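You operate a simulated robot arm through the tools that you are given. There is no shell and no other tool. Be economical: measure what you need, move in short steps, check, and stop when the job is done.

The job below is to be done with a simulated two-armed robot. You get a single attempt, and the scene is never put back.

Task
Fetch the red tray and set it in the brown large tray. Put the white roller on the green tray. Open the right bench drawer, fetch the red nozzle and stand it in the inside of the right bench drawer and shut the drawer again. Fetch the small grey bin and set it on the layer pad on the 200 m and over shelf. Put the lemon pack on the under 200 m shelf. Open the clear card tray lid. Do these in any order. Set down upright: red nozzle, lemon pack.

Only the result counts: the job must be done as asked and must still hold three seconds after the hand-in. Knocking over, shifting, dropping, spilling or breaking anything else fails it. A push-on lid holds only when it is set on centred and level and pressed home; a screw cap is set on level and turned clockwise until tight.

Robot
Two 7-joint arms with fingered hands on one trunk, on a base that drives. Base frame: it is fixed to the floor where the robot stands at the start and does not move with it; the origin is under the middle of the robot, x ahead of it, y to its left, z up. Lengths are in m, angles in rad, forces in N, time in s.
The left shoulder is at the start at [0.088, 0.17, 1.161], the right one opposite. With the tool pointing down near the work surface each hand reaches from about 0.34 to 0.78 m from the robot's upright axis, wherever it stands, measured 20 degrees to its own side. Places, roughly: clear card tray lid [10.9, -1.1, 1.7]; green tray [0.5, 0, 0.75]; inside of the right bench drawer [0.7, -1.3, 0.7]; large tray [1, -1, 0.75]; layer pad [-2, 0, 1]; lemon pack [1, -1.5, 1]; red nozzle (3x3x6 cm) [0.5, -1.1, 0.9]; right bench drawer [0.6, -1.3, 0.7]; small grey bin [0.5, -1.5, 0.75]; under 200 m shelf [-2.1, -0.6, 1]; white roller (5x5x5 cm) [0.5, -1, 0.9]. Payload 4 kg a hand.
Tool frame (each hand has its own): the origin (TCP) lies between the finger pads and is the grasp point; the fingertips stand 0.026 m ahead of it; z points along the fingers, y is the line along which they close. Largest opening 0.132 m; the body of the gripper starts 0.073 m behind the TCP. The gripper is a hand of 4 fingers: y runs from the thumb to the fingers, the wrist lies at [0, 0, -0.224] in the tool frame.
Orientation is told as [roll, pitch, yaw] about the base's x, y, z axes, in that order, counted from this pose: with the fingers straight down and closing along the base's y, the tool's x points along the base's -x, its y along +y and its z along -z.

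Tools
- The arms move only by the tool play_rows. It takes "left_motion", "right_motion" or both (then of equal length, played together; a hand with none holds still); each is a list of rows, each an object (a shift or turn left out is 0) with "slide": the shift along the tool's x, y, z in cm, a list of three; "rotation": the turn, a rotation vector about the tool's x, y, z in rad, a list of three. In form: [{"slide": [dx, dy, dz], "rotation": [wx, wy, wz]}, ...]. A call has 1 to 10 rows; each row is the pose to reach, as a shift and turn from the pose commanded when the call began, along the tool's axes at that moment. Each row takes 0.2 s and may step no farther than 0.05 m and 0.15 rad from the row before; otherwise, the whole call is refused. Where a pose cannot be reached the arm comes as near as it can. A force on the tool above 40 N (or 10 N above the force at the start of the call, whichever is more), or a blocked arm, ends the call early, and 0.2 s more pass. In this call time passes only in rows, and 0.2 s behind the last. It gives the time, the measured TCP pose, the force on the tool (base axes), the opening and the grip force at its end, in the units of the frame above (readings bear some noise), with the torque about the TCP (base axes, N m) and any sound that the robot's microphone picked up, and new pictures: "pictures" is both (left out), scene, wrist or none (wrist: the cameras of the hands that moved).
- Cameras (640 x 400 px; columns grow to the right, rows downward): "scene" is now at [0.1777, -0.0315, 1.3592]; the picture's right is [-0.38, -0.93, 0.00], its down [-0.40, 0.17, -0.90] and it looks along [0.83, -0.34, -0.43] (base axes); focal length 214 px, centre (320, 200). "left" rides on the left gripper at [-0.073, 0.006, -0.094] in its tool frame; the picture's right is [-0.08, -1.00, 0.00], its down [0.79, -0.06, -0.62] and it looks along [0.61, -0.05, 0.79] (tool axes); focal length 230 px, centre (320, 200). "right" rides on the right gripper at [0.073, 0.006, -0.094] in its tool frame; the picture's right is [-0.08, 1.00, 0.00], its down [-0.79, -0.06, -0.62] and it looks along [-0.61, -0.05, 0.79] (tool axes); focal length 230 px, centre (320, 200). There is no depth. A picture from a camera that has moved, and an enlarged one, comes with that camera's place and axes in the base frame and with its lens. The place of the scene camera against the robot may be out by one fixed shift of up to 0.012 m in any direction.
- slide_trunk(by): slides the trunk up (or, below 0, down) by that many m; the arms and the scene camera ride with it, the base frame stays. It gives what a move gives, with no picture.
- drive_base(legs): drives the robot by 1 to 6 legs, each [ahead, left, turn to the left] in m, m and rad, along the robot's own axes; the way and the turn of a leg run together, so that a leg with both is an arc; at most 1.5 m and 3.142 rad a leg. The arms and the cameras ride along, it lands a little off, and it stops where it bumps. It gives what a move gives, and a new picture of the scene camera.
- curl_fingers(finger1, finger2, finger3, thumb_bend, hand): sets how far each is bent, from 0 (flat) to 1 (curled in); at 0.3 the hand is open as for a grip, at 0.7 the pads meet at the TCP. One left out holds its place. A second passes; each finger stops where it meets its share of the squeeze, and holds until it gets a number again. It is the only way to open and close the hand. It gives what a move gives, with no picture; readings hold the bend of each and the force on the fingers (four entries, about 0 where the hand has none), thumb and palm.
- pan_tilt(pan, tilt): turns the head with the scene camera to pan (to the left, within 1.396 rad either way) and tilt (down, from -0.506 to 1.204), counted from straight ahead of the robot. It gives what a move gives, and a new picture of the scene camera.
- zoom(camera, box): a new picture of the part [left, top, right, bottom] of that camera's present view, enlarged. No time passes.
- job_done(): hands the job in; it is judged then, once.

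Go step by step. Nothing tells you exact positions but the pictures and the camera data: compare them with the known pose of the tool, close in by small moves and look again before you grip or let go. The budget is 196 turns and 260 pictures, counting those below and the enlarged ones. Unless the task says otherwise, let go and move clear before handing in.

The tools are called after "Emit:" as a command line: name --argument value ..., lists and objects as JSON in quotes. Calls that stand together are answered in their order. play_rows: Moves the arms, as the interface text tells. Its arguments: {"type":"object","properties":{"left_motion":{"type":"array","items":{"type":"object","properties":{"slide":{"type":"array","items":{"type":"number"}},"rotation":{"type":"array","items":{"type":"number"}}}}},"right_motion":{"type":"array","items":{"type":"object","properties":{"slide":{"type":"array","items":{"type":"number"}},"rotation":{"type":"array","items":{"type":"number"}}}}},"pictures":{"type":"string","enum":["both","scene","wrist","none"]}},"required":[]} The other tools are called the same way: slide_trunk (by) slides the trunk up or down; curl_fingers (finger1, finger2, finger3, thumb_bend, hand) moves the fingers one by one; drive_base (legs) drives the base; pan_tilt (pan, tilt) turns the head that bears the scene camera; zoom (camera, box) takes an enlarged picture of a part of a camera's view; job_done () hands the job in.

At the start:

```text
clock: 0.0
left_position: [0.4561, -0.0595, 1.1847]
left_orientation: [0.0, 0.0, 0.003]
left_wrist_force: [0.1, -0.7, 0.5]
left_moment: [0.02, 0.02, 0.01]
left_width: 0.132
left_grasp_force: 0.0
left_shape: jaw
left_bend: [0.3, 0.3, 0.3, 0.3]
left_finger forces: [0.1, 0.0, 0.0, 0.0, 0.0, 0.0]
right_position: [0.3268, -0.4274, 1.1432]
right_orientation: [0.059, -0.003, -0.024]
right_wrist_force: [0.1, 0.0, -0.3]
right_moment: [-0.01, -0.02, -0.01]
right_width: 0.1316
right_grasp_force: 0.1
right_shape: jaw
right_bend: [0.3, 0.3, 0.3, 0.3]
right_finger forces: [0.0, 0.0, 0.1, 0.0, 0.1, 0.0]
trunk travel left (down, up): [-0.175, 0.176]
robot x, y, heading: [-0.0052, 0.0003, -0.002]
head pan, tilt: [-0.586, 1.201]
```

scene: 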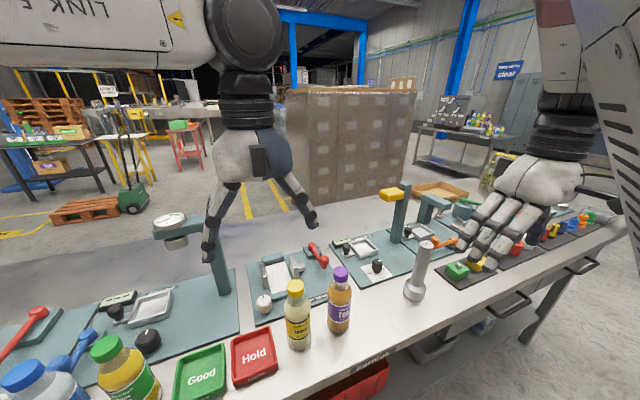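
right: 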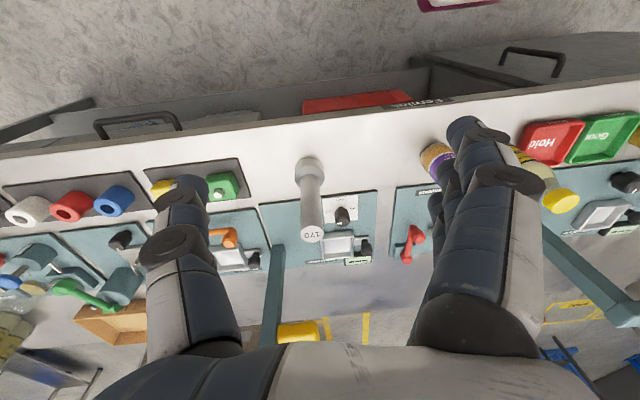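
left: 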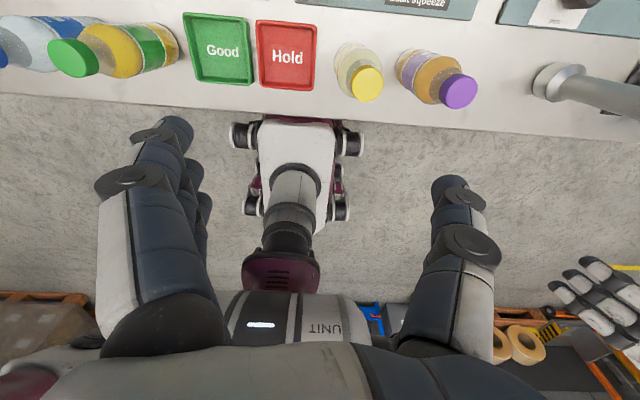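

I see a long bench ahead with the green "Good" and red "Hold" trays in front of me; the rest lies to the right. I'll look around with the head first.

Emit:
pan_tilt --pan -1.2 --tilt 0.5

Emit:
pan_tilt --pan 0 --tilt 0.6

```text
clock: 1.1
left_position: [0.4565, -0.0595, 1.1851]
left_orientation: [0.002, -0.001, 0.002]
left_wrist_force: [-0.4, -0.5, 0.3]
left_moment: [-0.04, -0.02, 0.02]
left_width: 0.1318
left_grasp_force: 0.0
left_shape: jaw
left_bend: [0.3, 0.3, 0.3, 0.3]
left_finger forces: [0.0, 0.0, 0.1, 0.1, 0.0, 0.0]
right_position: [0.3265, -0.4288, 1.142]
right_orientation: [0.068, -0.003, -0.031]
right_wrist_force: [0.2, 0.6, 0.7]
right_moment: [0.03, -0.02, -0.03]
right_width: 0.1322
right_grasp_force: 0.0
right_shape: jaw
right_bend: [0.3, 0.3, 0.3, 0.3]
right_finger forces: [0.0, 0.0, 0.0, 0.1, 0.1, 0.0]
trunk travel left (down, up): [-0.175, 0.176]
robot x, y, heading: [0.0005, 0.0027, -0.006]
head pan, tilt: [-1.201, 0.499]
camera scene: at [0.1767, -0.0336, 1.3588], right [-0.4, -0.92, 0.0], down [-0.4, 0.18, -0.9], along [0.82, -0.36, -0.44], focal length 214 px, centre (320, 200)
```

scene: 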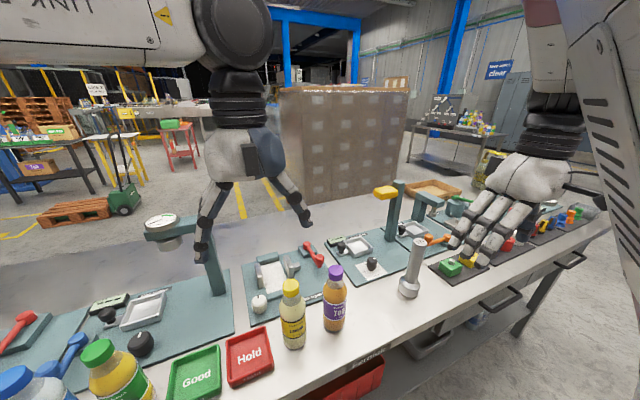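

```text
clock: 2.5
left_position: [0.4561, -0.0589, 1.1845]
left_orientation: [0.0, 0.0, 0.004]
left_wrist_force: [-0.3, -0.1, -0.2]
left_moment: [0.03, 0.0, -0.01]
left_width: 0.1318
left_grasp_force: 0.1
left_shape: jaw
left_bend: [0.3, 0.3, 0.3, 0.3]
left_finger forces: [0.0, 0.0, 0.0, 0.0, 0.0, 0.1]
right_position: [0.3267, -0.4284, 1.1422]
right_orientation: [0.064, -0.001, -0.028]
right_wrist_force: [0.0, -0.2, 0.6]
right_moment: [-0.02, 0.02, -0.01]
right_width: 0.132
right_grasp_force: 0.0
right_shape: jaw
right_bend: [0.3, 0.3, 0.3, 0.3]
right_finger forces: [0.1, 0.1, 0.0, 0.0, 0.0, 0.0]
trunk travel left (down, up): [-0.175, 0.176]
robot x, y, heading: [-0.0003, -0.0048, -0.003]
head pan, tilt: [0.0, 0.6]
camera scene: at [0.181, 0.0033, 1.3456], right [0.0, -1.0, 0.0], down [-0.56, 0.0, -0.83], along [0.83, 0.0, -0.56], focal length 214 px, centre (320, 200)
```

scene: 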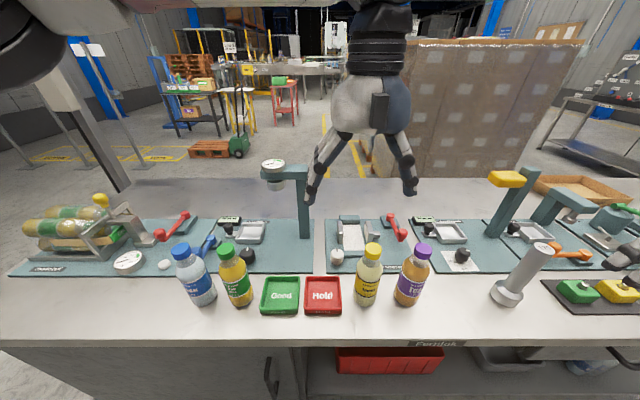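

The bench is clear in front. I'll test the head pan to the right once more.

Emit:
pan_tilt --pan -0.9 --tilt 0.6

Emit:
pan_tilt --pan -1.35 --tilt 0.2

```text
clock: 3.7
left_position: [0.4561, -0.0596, 1.1846]
left_orientation: [0.001, 0.001, 0.002]
left_wrist_force: [-0.4, 0.0, 0.5]
left_moment: [0.02, 0.0, 0.0]
left_width: 0.1318
left_grasp_force: 0.1
left_shape: jaw
left_bend: [0.3, 0.3, 0.3, 0.3]
left_finger forces: [0.0, 0.1, 0.0, 0.1, 0.0, 0.0]
right_position: [0.3261, -0.4284, 1.1423]
right_orientation: [0.065, -0.003, -0.029]
right_wrist_force: [0.9, 0.0, -0.2]
right_moment: [0.0, -0.03, -0.03]
right_width: 0.1321
right_grasp_force: 0.2
right_shape: jaw
right_bend: [0.3, 0.3, 0.3, 0.3]
right_finger forces: [0.0, 0.1, 0.0, 0.1, 0.0, 0.0]
trunk travel left (down, up): [-0.175, 0.176]
robot x, y, heading: [-0.002, -0.0011, -0.002]
head pan, tilt: [-0.901, 0.6]
camera scene: at [0.1787, -0.0174, 1.3461], right [-0.23, -0.97, 0.0], down [-0.54, 0.13, -0.83], along [0.81, -0.19, -0.56], focal length 214 px, centre (320, 200)
```

scene: 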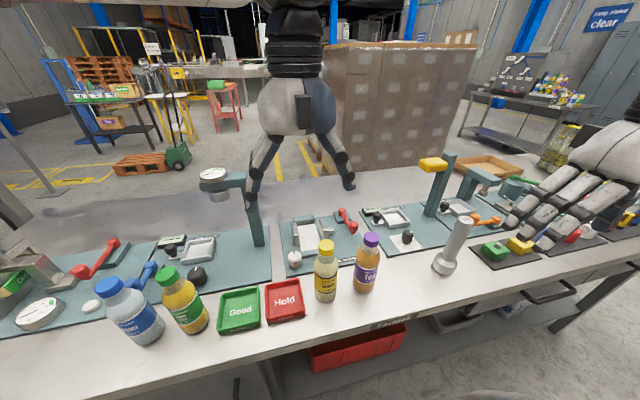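

```text
clock: 4.6
left_position: [0.4566, -0.0605, 1.1852]
left_orientation: [-0.001, 0.0, 0.003]
left_wrist_force: [-0.1, 0.3, 0.2]
left_moment: [0.0, 0.01, -0.03]
left_width: 0.1319
left_grasp_force: 0.1
left_shape: jaw
left_bend: [0.3, 0.3, 0.3, 0.3]
left_finger forces: [0.0, 0.0, 0.0, 0.1, 0.0, 0.0]
right_position: [0.3271, -0.4283, 1.143]
right_orientation: [0.066, -0.002, -0.027]
right_wrist_force: [0.7, 0.2, 0.3]
right_moment: [0.0, 0.0, 0.0]
right_width: 0.1318
right_grasp_force: 0.0
right_shape: jaw
right_bend: [0.3, 0.3, 0.3, 0.3]
right_finger forces: [0.0, 0.0, 0.1, 0.1, 0.0, 0.0]
trunk travel left (down, up): [-0.175, 0.176]
robot x, y, heading: [-0.0026, -0.0013, 0.001]
head pan, tilt: [-1.349, 0.201]
camera scene: at [0.1134, -0.0875, 1.3822], right [-0.98, -0.22, 0.0], down [-0.04, 0.2, -0.98], along [0.22, -0.96, -0.2], focal length 214 px, centre (320, 200)
```

scene: 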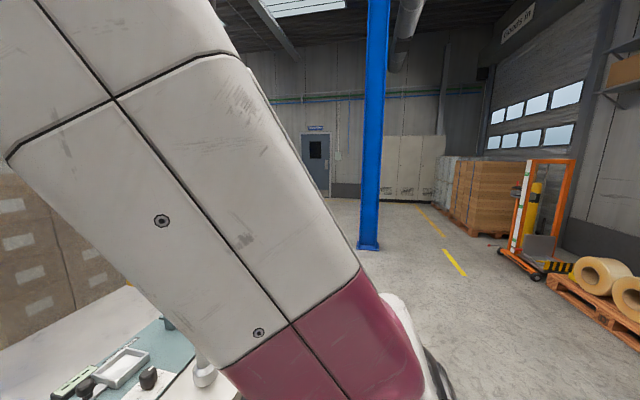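

The head view is now known (the reported camera axes are what I'll trust). Let me zoom to the trays and view the right part of the bench.

Emit:
pan_tilt --pan -0.5 --tilt 0.5

Emit:
zoom --camera "scene" --box '[400, 150, 640, 300]'

Emit:
zoom --camera "right" --box '[0, 80, 320, 280]'

```text
clock: 5.7
left_position: [0.4562, -0.0602, 1.186]
left_orientation: [0.0, 0.001, 0.001]
left_wrist_force: [0.4, 0.8, 0.1]
left_moment: [0.01, -0.01, -0.02]
left_width: 0.1319
left_grasp_force: 0.0
left_shape: jaw
left_bend: [0.3, 0.3, 0.3, 0.3]
left_finger forces: [0.0, 0.0, 0.0, 0.0, 0.1, 0.0]
right_position: [0.3251, -0.4288, 1.1422]
right_orientation: [0.065, 0.002, -0.028]
right_wrist_force: [0.3, -0.1, -0.4]
right_moment: [0.0, 0.07, 0.0]
right_width: 0.1317
right_grasp_force: 0.0
right_shape: jaw
right_bend: [0.3, 0.3, 0.3, 0.3]
right_finger forces: [0.0, 0.0, 0.1, 0.0, 0.1, 0.1]
trunk travel left (down, up): [-0.175, 0.176]
robot x, y, heading: [0.0036, 0.0004, 0.0]
head pan, tilt: [-0.499, 0.499]
camera scene: at [0.1695, -0.0482, 1.3635], right [-0.56, -0.83, 0.0], down [-0.32, 0.22, -0.92], along [0.76, -0.51, -0.39], focal length 214 px, centre (320, 200)
```

scene: 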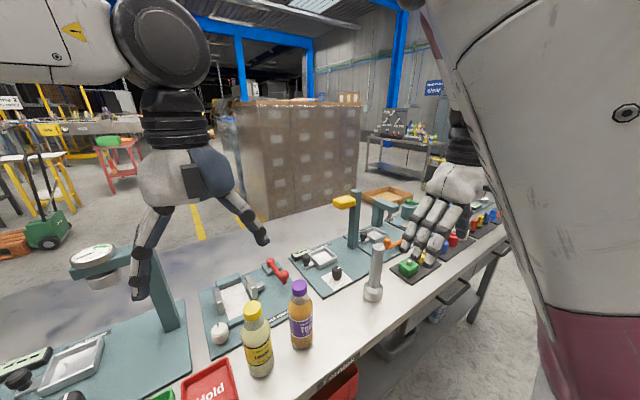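

```text
2.67 times, centred on (520, 225) of scene
camera zoom: at [0.1695, -0.0482, 1.3635], right [-0.56, -0.83, 0.0], down [-0.32, 0.22, -0.92], along [0.76, -0.51, -0.39], focal length 572 px, centre (-213, 133)
```

zoom: 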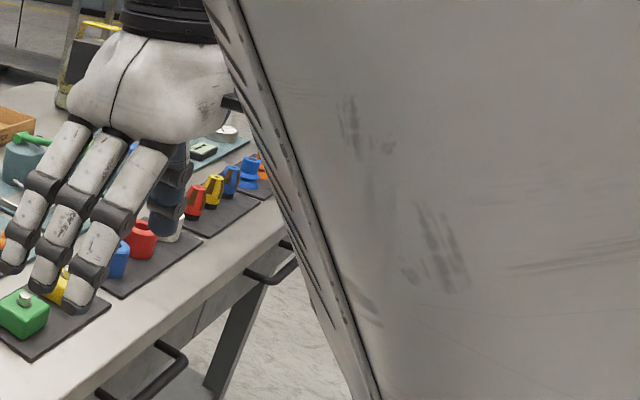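

```text
2.00 times, centred on (160, 180) of right
camera zoom: at [0.253, -0.4267, 1.2363], right [0.11, 0.99, 0.06], down [0.78, -0.12, 0.61], along [0.61, -0.01, -0.79], focal length 460 px, centre (640, 240)
```

zoom: 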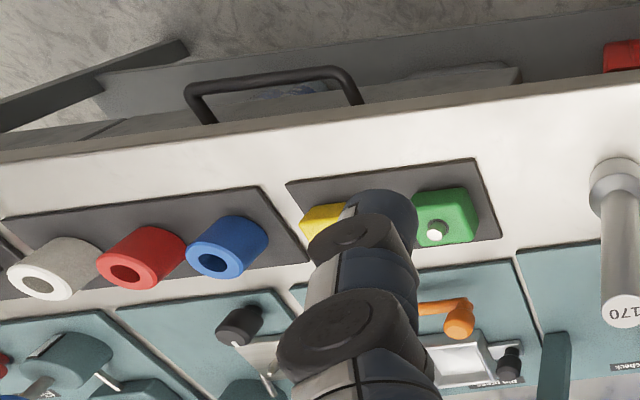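

I'll look closer at the red and green trays to judge sizes before gripping.

Emit:
pan_tilt --pan 0 --tilt 0.9

Emit:
zoom --camera "scene" --box '[240, 150, 400, 250]'

Emit:
zoom --camera "left" --box '[160, 0, 480, 200]'

```text
clock: 6.7
left_position: [0.456, -0.06, 1.1845]
left_orientation: [-0.001, -0.001, 0.002]
left_wrist_force: [0.4, -0.1, -0.3]
left_moment: [0.0, -0.02, -0.03]
left_width: 0.1318
left_grasp_force: 0.0
left_shape: jaw
left_bend: [0.3, 0.3, 0.3, 0.3]
left_finger forces: [0.1, 0.0, 0.1, 0.0, 0.0, 0.1]
right_position: [0.3241, -0.4274, 1.1436]
right_orientation: [0.065, -0.004, -0.029]
right_wrist_force: [-0.8, 0.1, 0.2]
right_moment: [-0.01, 0.03, 0.04]
right_width: 0.1318
right_grasp_force: 0.0
right_shape: jaw
right_bend: [0.3, 0.3, 0.3, 0.3]
right_finger forces: [0.0, 0.0, 0.0, 0.0, 0.0, 0.0]
trunk travel left (down, up): [-0.175, 0.176]
robot x, y, heading: [0.0001, -0.0006, 0.002]
head pan, tilt: [0.0, 0.901]
camera scene: at [0.1681, 0.0033, 1.321], right [0.0, -1.0, 0.0], down [-0.78, 0.0, -0.62], along [0.62, 0.0, -0.78], focal length 214 px, centre (320, 200)
```

scene: 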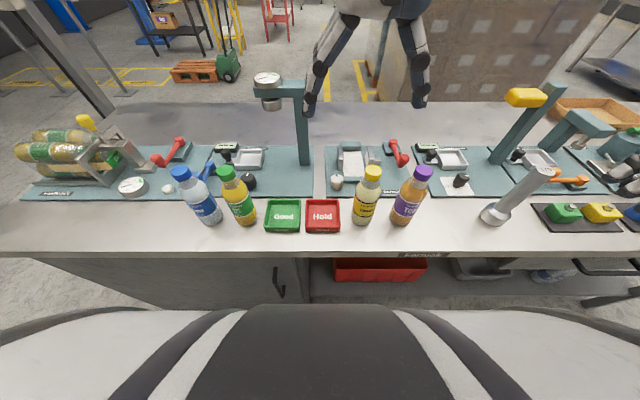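

```text
4.00 times, centred on (320, 200) of scene
camera zoom: at [0.1681, 0.0033, 1.321], right [0.0, -1.0, 0.0], down [-0.78, 0.0, -0.62], along [0.62, 0.0, -0.78], focal length 858 px, centre (320, 200)
```

zoom: 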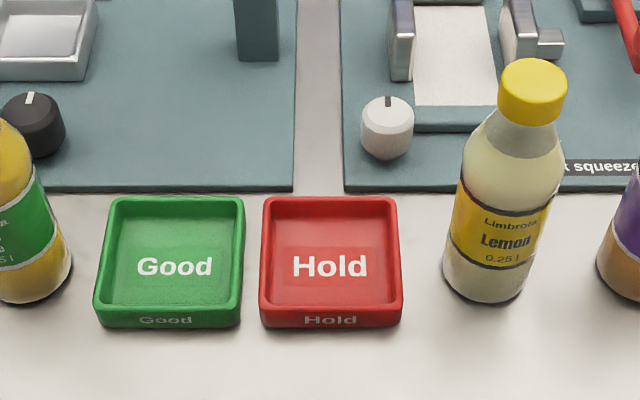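

```text
2.00 times, centred on (320, 100) of left
camera zoom: at [0.5293, -0.0537, 1.2798], right [0.08, -1.0, 0.0], down [-0.79, -0.06, 0.62], along [-0.61, -0.05, -0.79], focal length 460 px, centre (320, 400)
```

zoom: 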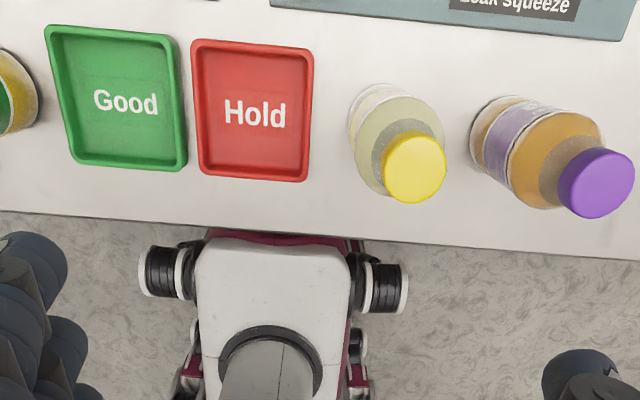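

Triangulating gives the red tray ≈8×9 cm, centre about (0.48, -0.01), rim at z≈0.875. I'll turn the left hand 90° so it closes along x, above the tray.

Emit:
play_rows --left_motion '[{"slide": [-0.3, 0.5, 0], "rotation": [0, 0, 0.15]}, {"slide": [-0.6, 1, 0], "rotation": [0, 0, 0.3]}, {"slide": [-1, 1.5, 0], "rotation": [0, 0, 0.45]}, {"slide": [-1.4, 2, 0], "rotation": [0, 0, 0.6]}, {"slide": [-1.8, 2.5, 0], "rotation": [0, 0, 0.75]}, {"slide": [-2.4, 3, 0], "rotation": [0, 0, 0.9]}, {"slide": [-2.4, 4, 0], "rotation": [0, 0, 1.05]}, {"slide": [-2.4, 4.5, 0], "rotation": [0, 0, 1.2]}, {"slide": [-2.4, 5, 0], "rotation": [0, 0, 1.35]}, {"slide": [-2.4, 5, 0], "rotation": [0, 0, 1.5]}]' --pictures "both"

```text
clock: 8.9
left_position: [0.4804, -0.0095, 1.1847]
left_orientation: [0.0, 0.0, -1.502]
left_wrist_force: [0.4, 0.1, -0.1]
left_moment: [0.01, -0.02, -0.04]
left_width: 0.1318
left_grasp_force: 0.0
left_shape: jaw
left_bend: [0.3, 0.3, 0.3, 0.3]
left_finger forces: [0.0, 0.0, 0.0, 0.1, 0.0, 0.0]
right_position: [0.3259, -0.4287, 1.142]
right_orientation: [0.065, 0.0, -0.027]
right_wrist_force: [0.0, 0.0, -0.3]
right_moment: [0.0, -0.02, -0.02]
right_width: 0.1316
right_grasp_force: 0.0
right_shape: jaw
right_bend: [0.3, 0.3, 0.3, 0.3]
right_finger forces: [0.1, 0.1, 0.1, 0.1, 0.0, 0.0]
trunk travel left (down, up): [-0.175, 0.176]
robot x, y, heading: [-0.0016, 0.0025, 0.001]
head pan, tilt: [0.0, 0.901]
camera scene: at [0.1682, 0.0032, 1.3207], right [0.0, -1.0, 0.0], down [-0.78, 0.0, -0.62], along [0.62, 0.0, -0.78], focal length 214 px, centre (320, 200)
camera left: at [0.4911, -0.0818, 1.2795], right [-0.99, -0.15, 0.0], down [-0.12, 0.78, 0.62], along [-0.09, 0.61, -0.79], focal length 230 px, centre (320, 200)
```

scene: 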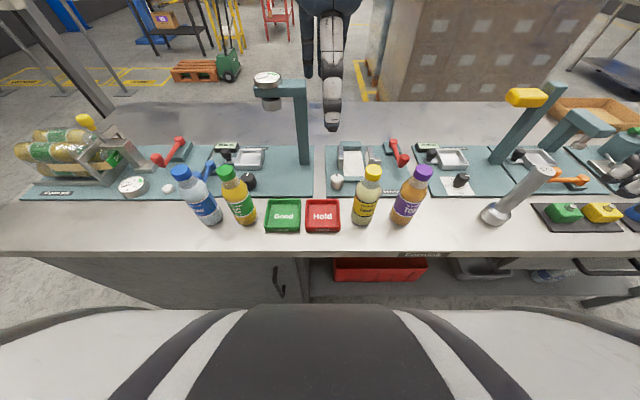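
left: 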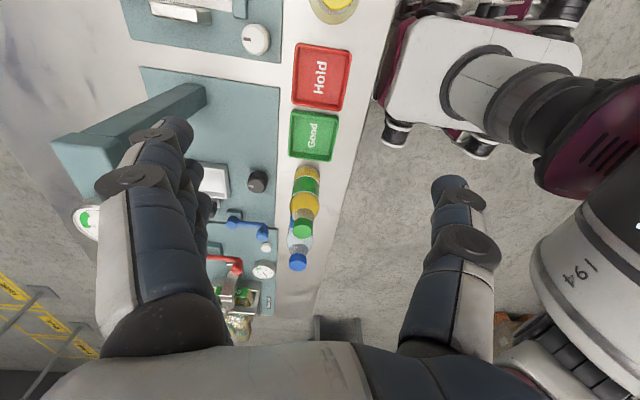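

The tray centre is confirmed at ≈(0.482, -0.012). I descend to just above it and check again.

Emit:
play_rows --left_motion '[{"slide": [-0.2, 0.1, 4], "rotation": [0, 0, 0.07]}, {"slide": [-0.2, 0.1, 8.5], "rotation": [0, 0, 0.07]}, {"slide": [-0.2, 0.1, 13], "rotation": [0, 0, 0.07]}, {"slide": [-0.2, 0.1, 17.5], "rotation": [0, 0, 0.07]}, {"slide": [-0.2, 0.1, 21], "rotation": [0, 0, 0.07]}, {"slide": [-0.2, 0.1, 24], "rotation": [0, 0, 0.07]}]' --pictures "both"

Emit:
zoom --camera "scene" --box '[240, 130, 400, 250]'

```text
clock: 10.3
left_position: [0.4821, -0.0105, 0.9449]
left_orientation: [0.0, 0.0, -1.568]
left_wrist_force: [0.0, 0.2, 0.5]
left_moment: [-0.04, 0.01, 0.01]
left_width: 0.1318
left_grasp_force: 0.0
left_shape: jaw
left_bend: [0.3, 0.3, 0.3, 0.3]
left_finger forces: [0.1, 0.0, 0.0, 0.0, 0.0, 0.1]
right_position: [0.3271, -0.4277, 1.1424]
right_orientation: [0.064, 0.001, -0.029]
right_wrist_force: [-0.2, 0.8, 0.5]
right_moment: [-0.01, -0.03, 0.0]
right_width: 0.1319
right_grasp_force: 0.0
right_shape: jaw
right_bend: [0.3, 0.3, 0.3, 0.3]
right_finger forces: [0.0, 0.0, 0.0, 0.1, 0.0, 0.0]
trunk travel left (down, up): [-0.175, 0.176]
robot x, y, heading: [0.0008, -0.0031, 0.001]
head pan, tilt: [0.0, 0.901]
camera scene: at [0.1685, 0.0034, 1.3207], right [0.0, -1.0, 0.0], down [-0.78, 0.0, -0.62], along [0.62, 0.0, -0.78], focal length 214 px, centre (320, 200)
camera left: at [0.4876, -0.0838, 1.0393], right [-1.0, -0.08, 0.0], down [-0.06, 0.79, 0.62], along [-0.05, 0.61, -0.79], focal length 230 px, centre (320, 200)
```

scene: 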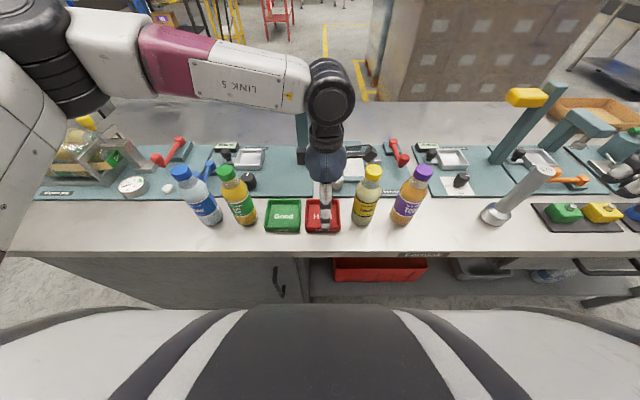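
left: 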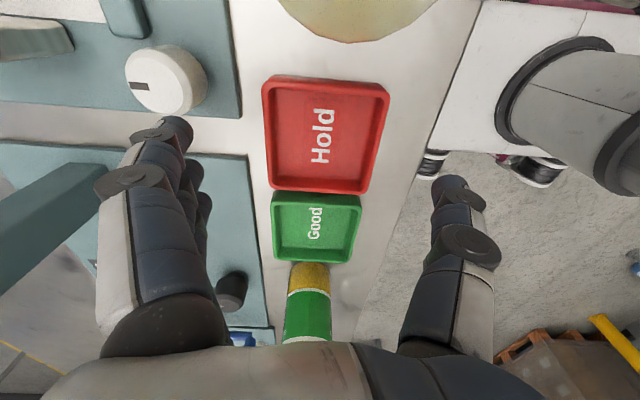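

```text
3.33 times, centred on (320, 190) of scene
camera zoom: at [0.1685, 0.0034, 1.3207], right [0.0, -1.0, 0.0], down [-0.78, 0.0, -0.62], along [0.62, 0.0, -0.78], focal length 715 px, centre (320, 233)
```

zoom: 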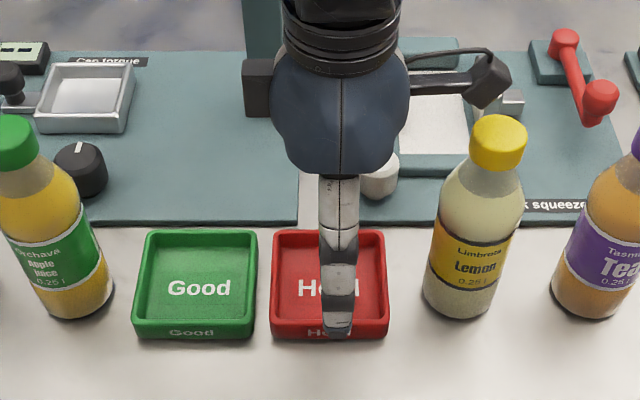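

The hand is centred on the tray. I narrow the fingers to about 11 cm so they clear the mat and descend around the tray.

Emit:
curl_fingers --hand "left" --finger1 0.36 --finger2 0.36 --finger3 0.36 --thumb_bend 0.36

Emit:
play_rows --left_motion '[{"slide": [0.2, 0, 2]}, {"slide": [0.2, 0, 4]}, {"slide": [0.2, 0, 5]}, {"slide": [0.2, 0, 5.8]}]' --pictures "both"

Emit:
zoom --camera "scene" --box '[240, 130, 400, 250]'

```text
clock: 11.3
left_position: [0.4824, -0.0108, 0.9457]
left_orientation: [0.002, -0.001, -1.569]
left_wrist_force: [0.0, 0.4, 0.4]
left_moment: [0.01, -0.01, -0.02]
left_width: 0.1182
left_grasp_force: 0.1
left_shape: fingers
left_bend: [0.36, 0.36, 0.36, 0.36]
left_finger forces: [0.0, 0.1, 0.1, 0.0, 0.0, 0.0]
right_position: [0.3258, -0.4289, 1.1418]
right_orientation: [0.065, -0.001, -0.028]
right_wrist_force: [-0.4, 0.3, 0.0]
right_moment: [-0.03, 0.0, 0.04]
right_width: 0.1319
right_grasp_force: 0.1
right_shape: jaw
right_bend: [0.3, 0.3, 0.3, 0.3]
right_finger forces: [0.1, 0.0, 0.0, 0.1, 0.0, 0.0]
trunk travel left (down, up): [-0.175, 0.176]
robot x, y, heading: [-0.0, 0.0009, -0.001]
head pan, tilt: [0.0, 0.901]
```

```text
clock: 11.8
left_position: [0.4842, -0.0129, 0.9256]
left_orientation: [0.013, -0.022, -1.567]
left_wrist_force: [-1.2, 4.8, 21.9]
left_moment: [-2.08, -0.17, -0.03]
left_width: 0.1177
left_grasp_force: 0.0
left_shape: fingers
left_bend: [0.36, 0.36, 0.36, 0.36]
left_finger forces: [0.0, 0.0, 0.0, 0.0, 0.0, 0.0]
right_position: [0.3272, -0.4287, 1.1424]
right_orientation: [0.066, -0.003, -0.028]
right_wrist_force: [0.4, 0.1, -0.8]
right_moment: [-0.01, 0.04, -0.04]
right_width: 0.1318
right_grasp_force: 0.1
right_shape: jaw
right_bend: [0.3, 0.3, 0.3, 0.3]
right_finger forces: [0.0, 0.0, 0.1, 0.0, 0.0, 0.0]
trunk travel left (down, up): [-0.175, 0.176]
robot x, y, heading: [-0.0039, -0.0027, -0.004]
head pan, tilt: [0.0, 0.901]
stopped in row 2 (left hand): the force on the tool passed its limit at 55 N (the readings are from after the stop); the commanded pose is now the measured one
camera scene: at [0.1677, 0.0036, 1.3211], right [0.0, -1.0, 0.0], down [-0.78, 0.0, -0.62], along [0.62, 0.0, -0.78], focal length 214 px, centre (320, 200)
camera left: at [0.4897, -0.0842, 1.0223], right [-1.0, -0.08, -0.01], down [-0.07, 0.8, 0.6], along [-0.04, 0.6, -0.8], focal length 230 px, centre (320, 200)
```

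scene: 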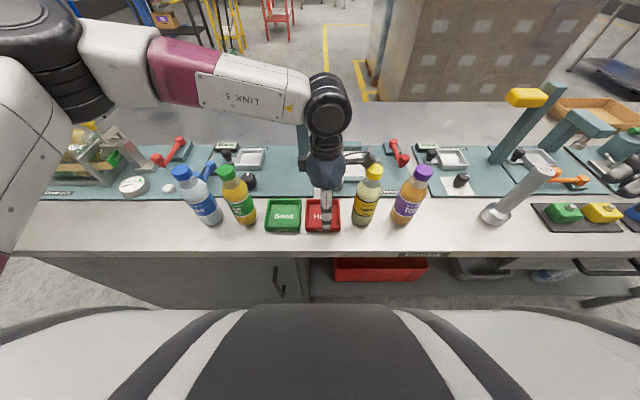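
left: 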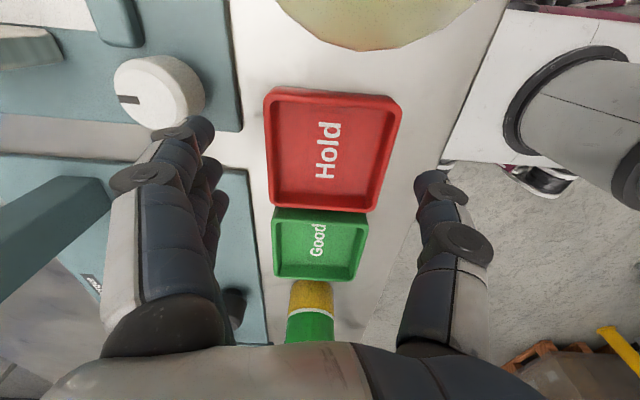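

```text
3.33 times, centred on (320, 190) of scene
camera zoom: at [0.1677, 0.0036, 1.3211], right [0.0, -1.0, 0.0], down [-0.78, 0.0, -0.62], along [0.62, 0.0, -0.78], focal length 715 px, centre (320, 233)
```

zoom: 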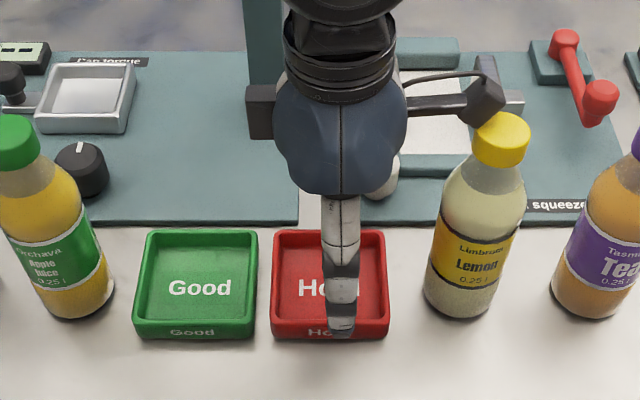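

The hand-mounted camera stalk on the -y side touched the lemon bottle's cap, which looks still upright. I back off upward and turn the hand the other way (camera over the green tray side).

Emit:
play_rows --left_motion '[{"slide": [0, 0, -4.5]}, {"slide": [0, 0, -9]}, {"slide": [0, 0, -13.5], "rotation": [0, 0, -0.15]}, {"slide": [0, 0, -17], "rotation": [0, 0, -0.3]}, {"slide": [0, 0, -19], "rotation": [0, 0, -0.45]}, {"slide": [0, 0, -19], "rotation": [0, 0, -0.6]}, {"slide": [0, 0, -19], "rotation": [0, 0, -0.75]}, {"slide": [0, 0, -19], "rotation": [0, 0, -0.9]}, {"slide": [0, 0, -19], "rotation": [0, 0, -1.05]}, {"slide": [0, 0, -19], "rotation": [0, 0, -1.2]}]' --pictures "none"

Emit:
play_rows --left_motion '[{"rotation": [0, 0, -0.15]}, {"rotation": [0, 0, -0.3]}, {"rotation": [0, 0, -0.45]}, {"rotation": [0, 0, -0.6]}, {"rotation": [0, 0, -0.75]}, {"rotation": [0, 0, -0.9]}, {"rotation": [0, 0, -1.05]}, {"rotation": [0, 0, -1.2]}, {"rotation": [0, 0, -1.35]}, {"rotation": [0, 0, -1.5]}]' --pictures "scene"

```text
clock: 14.0
left_position: [0.4823, -0.0087, 1.1136]
left_orientation: [-0.01, -0.017, -0.365]
left_wrist_force: [0.3, 0.3, 0.0]
left_moment: [0.0, 0.02, 0.0]
left_width: 0.1174
left_grasp_force: 0.0
left_shape: fingers
left_bend: [0.36, 0.36, 0.36, 0.36]
left_finger forces: [0.1, 0.0, 0.0, 0.0, 0.0, 0.0]
right_position: [0.3259, -0.4276, 1.1421]
right_orientation: [0.066, -0.002, -0.029]
right_wrist_force: [-0.1, -0.1, 0.3]
right_moment: [0.05, 0.01, -0.01]
right_width: 0.1318
right_grasp_force: 0.1
right_shape: jaw
right_bend: [0.3, 0.3, 0.3, 0.3]
right_finger forces: [0.0, 0.1, 0.0, 0.0, 0.0, 0.2]
trunk travel left (down, up): [-0.175, 0.176]
robot x, y, heading: [0.001, -0.0006, -0.006]
head pan, tilt: [0.0, 0.901]
```

```text
clock: 16.2
left_position: [0.4818, -0.0098, 1.1137]
left_orientation: [-0.016, 0.01, 1.136]
left_wrist_force: [0.1, -0.7, 0.4]
left_moment: [-0.01, -0.01, -0.03]
left_width: 0.1174
left_grasp_force: 0.0
left_shape: fingers
left_bend: [0.36, 0.36, 0.36, 0.36]
left_finger forces: [0.1, 0.0, 0.0, 0.1, 0.0, 0.1]
right_position: [0.3257, -0.4271, 1.1418]
right_orientation: [0.065, -0.002, -0.027]
right_wrist_force: [0.2, -0.7, 0.0]
right_moment: [0.0, 0.0, 0.0]
right_width: 0.1318
right_grasp_force: 0.1
right_shape: jaw
right_bend: [0.3, 0.3, 0.3, 0.3]
right_finger forces: [0.0, 0.0, 0.1, 0.0, 0.0, 0.0]
trunk travel left (down, up): [-0.175, 0.176]
robot x, y, heading: [0.0008, -0.0028, -0.004]
head pan, tilt: [0.0, 0.901]
camera scene: at [0.1682, 0.0034, 1.3208], right [0.0, -1.0, 0.0], down [-0.78, 0.0, -0.62], along [0.62, 0.0, -0.78], focal length 214 px, centre (320, 200)
```

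scene: 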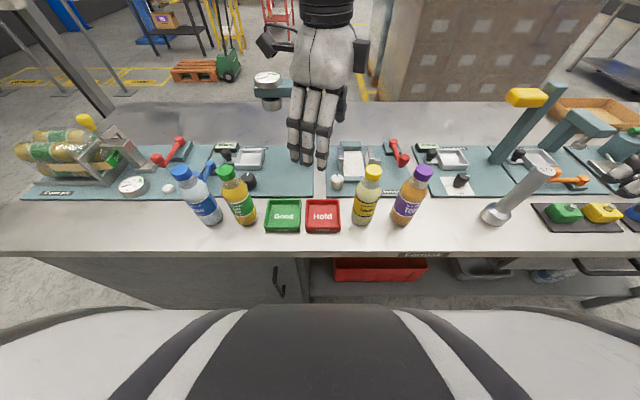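

Bottle unmoved. I finish the turn to +90° and come down to just above the tray.

Emit:
play_rows --left_motion '[{"slide": [0, 0, 4], "rotation": [-0.01, -0.01, -0.145]}, {"slide": [0, 0, 8], "rotation": [-0.016, -0.01, -0.29]}, {"slide": [0, 0, 12], "rotation": [-0.016, -0.01, -0.435]}, {"slide": [0, 0, 16], "rotation": [-0.016, -0.01, -0.435]}]' --pictures "both"

Emit:
zoom --camera "scene" --box '[240, 130, 400, 250]'

```text
clock: 17.2
left_position: [0.4856, -0.0124, 0.9521]
left_orientation: [0.001, 0.004, 1.57]
left_wrist_force: [0.1, 0.6, -0.4]
left_moment: [-0.01, 0.01, -0.02]
left_width: 0.1176
left_grasp_force: 0.1
left_shape: fingers
left_bend: [0.36, 0.36, 0.36, 0.36]
left_finger forces: [0.0, 0.0, 0.1, 0.1, 0.1, 0.0]
right_position: [0.3263, -0.4277, 1.1415]
right_orientation: [0.067, -0.001, -0.026]
right_wrist_force: [-0.4, 0.1, -0.1]
right_moment: [0.0, 0.02, -0.02]
right_width: 0.1318
right_grasp_force: 0.0
right_shape: jaw
right_bend: [0.3, 0.3, 0.3, 0.3]
right_finger forces: [0.0, 0.0, 0.0, 0.1, 0.1, 0.1]
trunk travel left (down, up): [-0.175, 0.176]
robot x, y, heading: [0.0002, -0.0019, -0.004]
head pan, tilt: [0.0, 0.901]
camera scene: at [0.169, 0.0035, 1.3206], right [0.0, -1.0, 0.0], down [-0.78, 0.0, -0.62], along [0.62, 0.0, -0.78], focal length 214 px, centre (320, 200)
camera left: at [0.4794, 0.0606, 1.0467], right [1.0, 0.08, 0.0], down [0.06, -0.78, 0.62], along [0.04, -0.62, -0.79], focal length 230 px, centre (320, 200)
```

scene: 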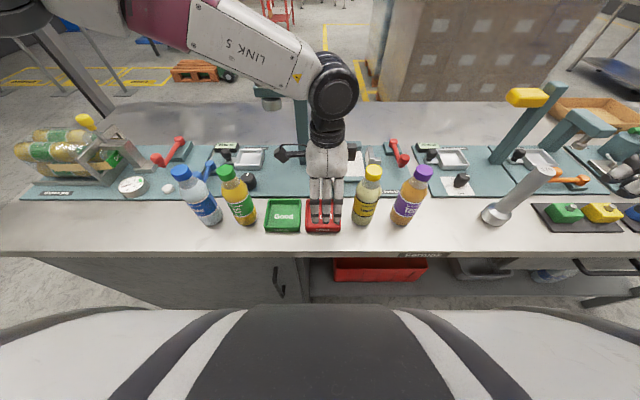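
left: 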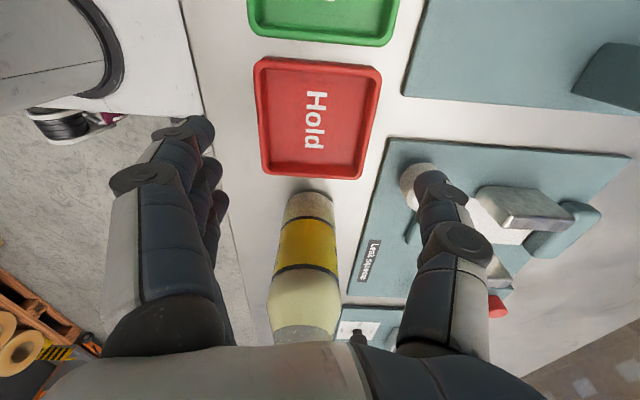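

```text
3.33 times, centred on (320, 190) of scene
camera zoom: at [0.169, 0.0035, 1.3206], right [0.0, -1.0, 0.0], down [-0.78, 0.0, -0.62], along [0.62, 0.0, -0.78], focal length 715 px, centre (320, 233)
```

zoom: 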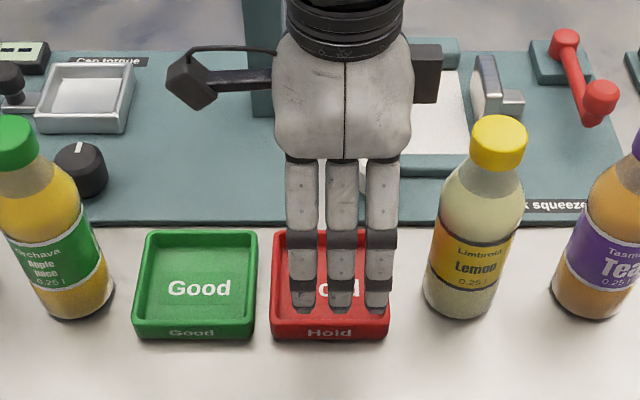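

Now the clearance is good. I shift slightly (+y 0.6 cm, -x 0.5 cm) and lower around the tray.

Emit:
play_rows --left_motion '[{"slide": [-0.6, 0.5, 1.5]}, {"slide": [-0.6, 0.5, 3.5]}, {"slide": [-0.6, 0.5, 5]}, {"slide": [-0.6, 0.5, 6]}, {"slide": [-0.6, 0.5, 6.6]}]' --pictures "both"

Emit:
zoom --camera "scene" --box '[240, 130, 400, 250]'

```text
clock: 18.4
left_position: [0.4795, -0.0058, 0.8872]
left_orientation: [0.001, 0.002, 1.569]
left_wrist_force: [0.0, 0.3, -0.8]
left_moment: [0.03, -0.01, -0.02]
left_width: 0.1177
left_grasp_force: 0.0
left_shape: fingers
left_bend: [0.36, 0.36, 0.36, 0.36]
left_finger forces: [0.0, 0.0, 0.1, 0.0, 0.0, 0.0]
right_position: [0.3269, -0.4276, 1.1416]
right_orientation: [0.066, -0.001, -0.029]
right_wrist_force: [0.1, -1.1, 0.4]
right_moment: [-0.01, -0.01, 0.01]
right_width: 0.1319
right_grasp_force: 0.0
right_shape: jaw
right_bend: [0.3, 0.3, 0.3, 0.3]
right_finger forces: [0.0, 0.0, 0.0, 0.1, 0.0, 0.1]
trunk travel left (down, up): [-0.175, 0.176]
robot x, y, heading: [0.001, 0.0006, -0.003]
head pan, tilt: [0.0, 0.901]
camera scene: at [0.1683, 0.0035, 1.3208], right [0.0, -1.0, 0.0], down [-0.78, 0.0, -0.62], along [0.62, 0.0, -0.78], focal length 214 px, centre (320, 200)
camera left: at [0.4741, 0.0678, 0.9819], right [1.0, 0.07, 0.0], down [0.06, -0.78, 0.62], along [0.04, -0.62, -0.79], focal length 230 px, centre (320, 200)
```

scene: 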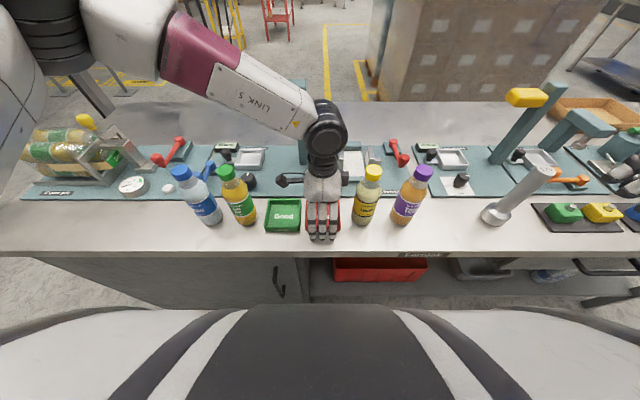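
left: 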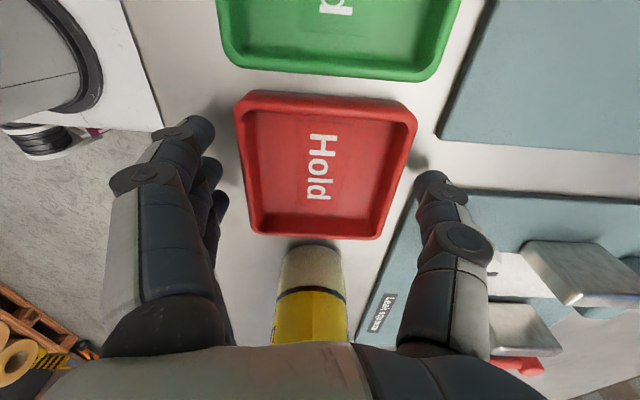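

```text
3.33 times, centred on (320, 190) of scene
camera zoom: at [0.1683, 0.0035, 1.3208], right [0.0, -1.0, 0.0], down [-0.78, 0.0, -0.62], along [0.62, 0.0, -0.78], focal length 715 px, centre (320, 233)
```

zoom: 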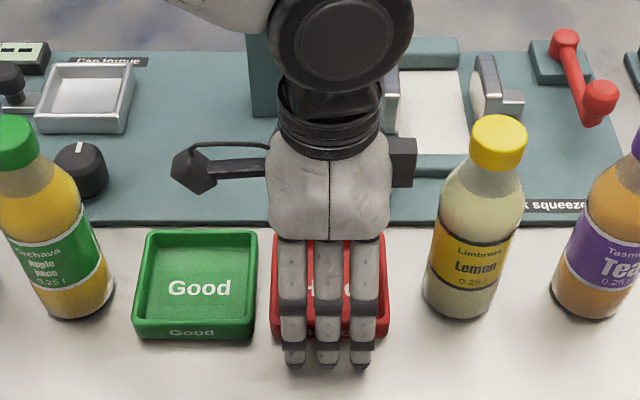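

The fingers straddle the tray. I lower 4 mm more and close.

Emit:
play_rows --left_motion '[{"slide": [0, 0, 0.4]}]' --pictures "none"

Emit:
curl_fingers --hand "left" --finger1 0.6 --finger2 0.6 --finger3 0.6 --thumb_bend 0.6

Emit:
play_rows --left_motion '[{"slide": [0, 0, -1]}, {"slide": [0, 0, -3]}]' --pictures "both"

Emit:
zoom --camera "scene" --box '[240, 130, 400, 250]'

```text
clock: 18.8
left_position: [0.4796, -0.0053, 0.8849]
left_orientation: [0.005, 0.001, 1.567]
left_wrist_force: [-0.3, 0.0, 0.7]
left_moment: [-0.01, -0.01, 0.01]
left_width: 0.1175
left_grasp_force: 0.1
left_shape: fingers
left_bend: [0.36, 0.36, 0.36, 0.36]
left_finger forces: [0.0, 0.0, 0.1, 0.0, 0.0, 0.0]
right_position: [0.3263, -0.4278, 1.1419]
right_orientation: [0.066, -0.001, -0.027]
right_wrist_force: [0.9, -0.5, -0.7]
right_moment: [0.01, 0.01, -0.01]
right_width: 0.1319
right_grasp_force: 0.1
right_shape: jaw
right_bend: [0.3, 0.3, 0.3, 0.3]
right_finger forces: [0.0, 0.1, 0.1, 0.0, 0.0, 0.1]
trunk travel left (down, up): [-0.175, 0.176]
robot x, y, heading: [0.003, 0.0003, -0.003]
head pan, tilt: [0.0, 0.901]
```

```text
clock: 19.8
left_position: [0.4785, -0.0067, 0.8839]
left_orientation: [0.004, 0.003, 1.567]
left_wrist_force: [-1.0, -0.2, -0.4]
left_moment: [0.06, 0.19, -0.02]
left_width: 0.0881
left_grasp_force: 26.2
left_shape: fingers
left_bend: [0.47, 0.47, 0.47, 0.51]
left_finger forces: [8.9, 9.0, 9.1, 0.0, 25.8, 0.0]
right_position: [0.3251, -0.4285, 1.1414]
right_orientation: [0.065, -0.001, -0.028]
right_wrist_force: [0.2, 0.0, 0.5]
right_moment: [0.01, 0.02, -0.01]
right_width: 0.1319
right_grasp_force: 0.1
right_shape: jaw
right_bend: [0.3, 0.3, 0.3, 0.3]
right_finger forces: [0.1, 0.1, 0.1, 0.0, 0.0, 0.0]
trunk travel left (down, up): [-0.175, 0.176]
robot x, y, heading: [0.0021, -0.0017, -0.0]
head pan, tilt: [0.0, 0.901]
```

```text
clock: 20.4
left_position: [0.4781, -0.0059, 0.9153]
left_orientation: [0.004, 0.002, 1.566]
left_wrist_force: [-1.0, -0.1, -3.7]
left_moment: [-0.01, 0.01, -0.03]
left_width: 0.0881
left_grasp_force: 26.1
left_shape: fingers
left_bend: [0.47, 0.47, 0.47, 0.51]
left_finger forces: [8.6, 8.6, 8.6, 0.0, 25.9, 0.0]
right_position: [0.3247, -0.4274, 1.1419]
right_orientation: [0.068, -0.003, -0.028]
right_wrist_force: [0.3, 0.0, 0.1]
right_moment: [-0.03, 0.05, 0.0]
right_width: 0.1319
right_grasp_force: 0.1
right_shape: jaw
right_bend: [0.3, 0.3, 0.3, 0.3]
right_finger forces: [0.0, 0.0, 0.0, 0.1, 0.0, 0.0]
trunk travel left (down, up): [-0.175, 0.176]
robot x, y, heading: [0.0034, -0.0019, 0.002]
head pan, tilt: [0.0, 0.901]
camera scene: at [0.1681, 0.0036, 1.3208], right [0.0, -1.0, 0.0], down [-0.78, 0.0, -0.62], along [0.62, 0.0, -0.78], focal length 214 px, centre (320, 200)
camera left: at [0.4733, 0.068, 1.0081], right [1.0, 0.07, 0.0], down [0.06, -0.78, 0.62], along [0.04, -0.62, -0.79], focal length 230 px, centre (320, 200)
```

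scene: 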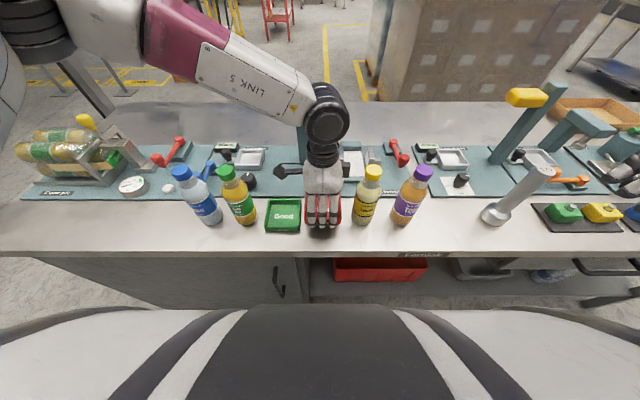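
left: 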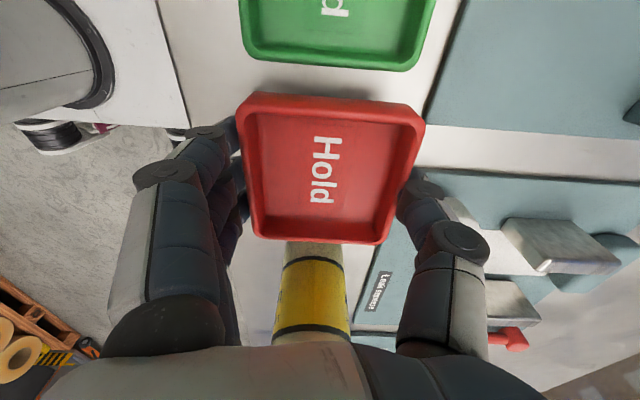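

```text
3.33 times, centred on (320, 190) of scene
camera zoom: at [0.1681, 0.0036, 1.3208], right [0.0, -1.0, 0.0], down [-0.78, 0.0, -0.62], along [0.62, 0.0, -0.78], focal length 715 px, centre (320, 233)
```

zoom: 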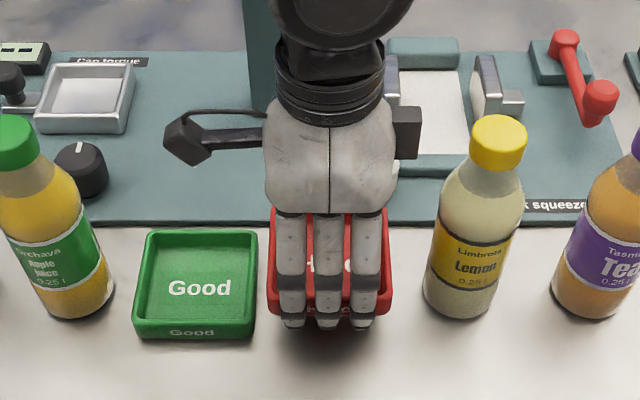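

The red tray is held (3.7 N). I lift it well clear and drive right along the bench.

Emit:
play_rows --left_motion '[{"slide": [0, 0, -4.5]}, {"slide": [0, 0, -9]}, {"slide": [0, 0, -13.5]}, {"slide": [0, 0, -18]}, {"slide": [0, 0, -22.5]}, {"slide": [0, 0, -27]}, {"slide": [0, 0, -30]}]' --pictures "none"

Emit:
drive_base --legs '[[0, -1.1, 0]]'

```text
clock: 22.0
left_position: [0.4785, -0.0065, 1.2138]
left_orientation: [0.003, 0.003, 1.568]
left_wrist_force: [0.3, 0.3, -3.8]
left_moment: [0.02, 0.01, -0.01]
left_width: 0.0876
left_grasp_force: 25.0
left_shape: fingers
left_bend: [0.47, 0.47, 0.47, 0.51]
left_finger forces: [8.5, 8.4, 8.3, 0.0, 25.4, 0.0]
right_position: [0.3268, -0.4281, 1.1422]
right_orientation: [0.066, -0.002, -0.029]
right_wrist_force: [-0.6, 0.9, 0.1]
right_moment: [-0.01, 0.0, 0.0]
right_width: 0.1315
right_grasp_force: 0.0
right_shape: jaw
right_bend: [0.3, 0.3, 0.3, 0.3]
right_finger forces: [0.0, 0.1, 0.0, 0.1, 0.1, 0.0]
trunk travel left (down, up): [-0.175, 0.176]
robot x, y, heading: [0.0024, 0.0015, 0.003]
head pan, tilt: [0.0, 0.901]
```

```text
clock: 32.0
left_position: [0.4794, -1.1137, 1.2139]
left_orientation: [0.002, 0.002, 1.566]
left_wrist_force: [-0.5, 0.1, -3.5]
left_moment: [0.03, -0.02, 0.0]
left_width: 0.0877
left_grasp_force: 25.3
left_shape: fingers
left_bend: [0.47, 0.47, 0.47, 0.51]
left_finger forces: [8.6, 8.5, 8.4, 0.0, 25.3, 0.0]
right_position: [0.3255, -1.5366, 1.1414]
right_orientation: [0.067, -0.001, -0.027]
right_wrist_force: [0.6, 1.2, 0.0]
right_moment: [0.04, -0.02, 0.02]
right_width: 0.1319
right_grasp_force: 0.1
right_shape: jaw
right_bend: [0.3, 0.3, 0.3, 0.3]
right_finger forces: [0.0, 0.1, 0.0, 0.0, 0.0, 0.1]
trunk travel left (down, up): [-0.175, 0.176]
robot x, y, heading: [-0.0028, -1.1068, -0.001]
head pan, tilt: [0.0, 0.901]
camera scene: at [0.1684, -1.104, 1.3207], right [0.0, -1.0, 0.0], down [-0.78, 0.0, -0.62], along [0.62, 0.0, -0.78], focal length 214 px, centre (320, 200)
```

scene: 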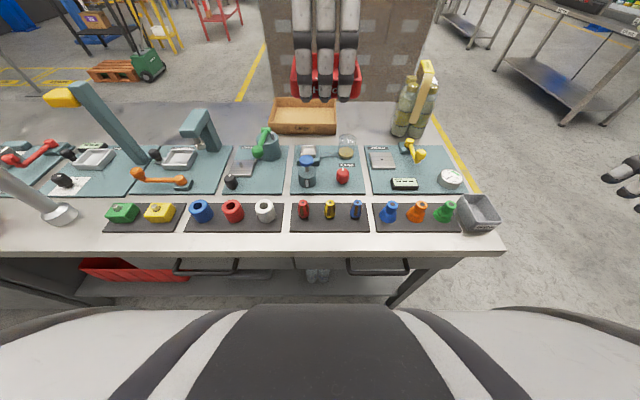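

A very good view: "Large" tray at the back, lemon pack behind on the right, rollers, nozzles, grey bin and two drawer handles. I zoom in on the regions.

Emit:
zoom --camera "scene" --box '[180, 190, 340, 290]'

Emit:
zoom --camera "scene" --box '[340, 190, 500, 290]'

Emit:
zoom --camera "scene" --box '[240, 50, 480, 200]'

```text
4.00 times, centred on (260, 240) of scene
camera zoom: at [0.1684, -1.104, 1.3207], right [0.0, -1.0, 0.0], down [-0.78, 0.0, -0.62], along [0.62, 0.0, -0.78], focal length 858 px, centre (560, 40)
```

zoom: 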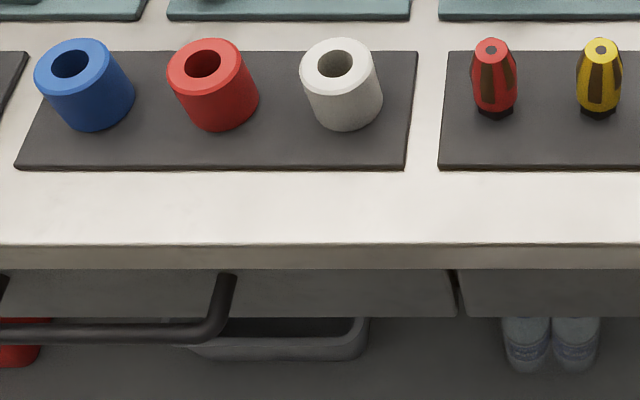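

```text
4.00 times, centred on (420, 240) of scene
camera zoom: at [0.1684, -1.104, 1.3207], right [0.0, -1.0, 0.0], down [-0.78, 0.0, -0.62], along [0.62, 0.0, -0.78], focal length 858 px, centre (-80, 40)
```

zoom: 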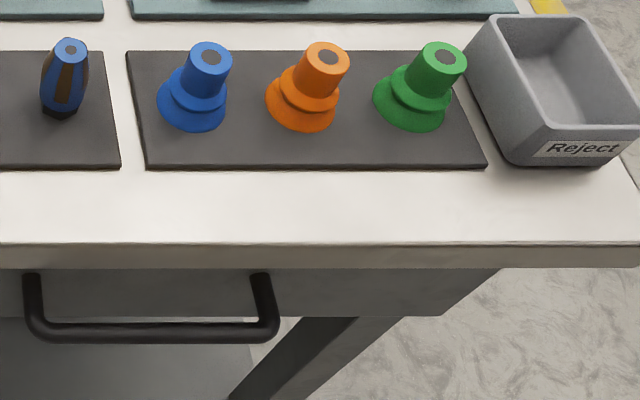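

```text
2.67 times, centred on (360, 125) of scene
camera zoom: at [0.1684, -1.104, 1.3207], right [0.0, -1.0, 0.0], down [-0.78, 0.0, -0.62], along [0.62, 0.0, -0.78], focal length 572 px, centre (213, 400)
```

zoom: 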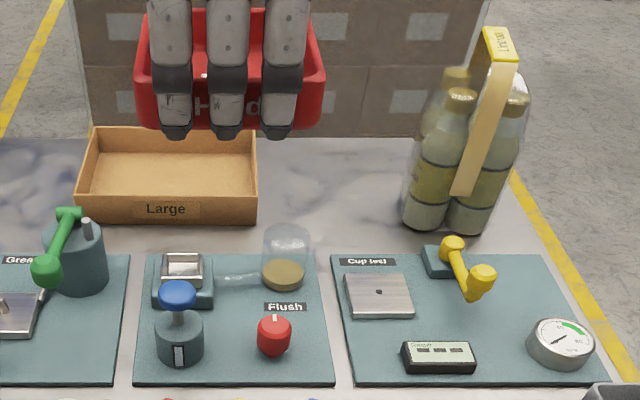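

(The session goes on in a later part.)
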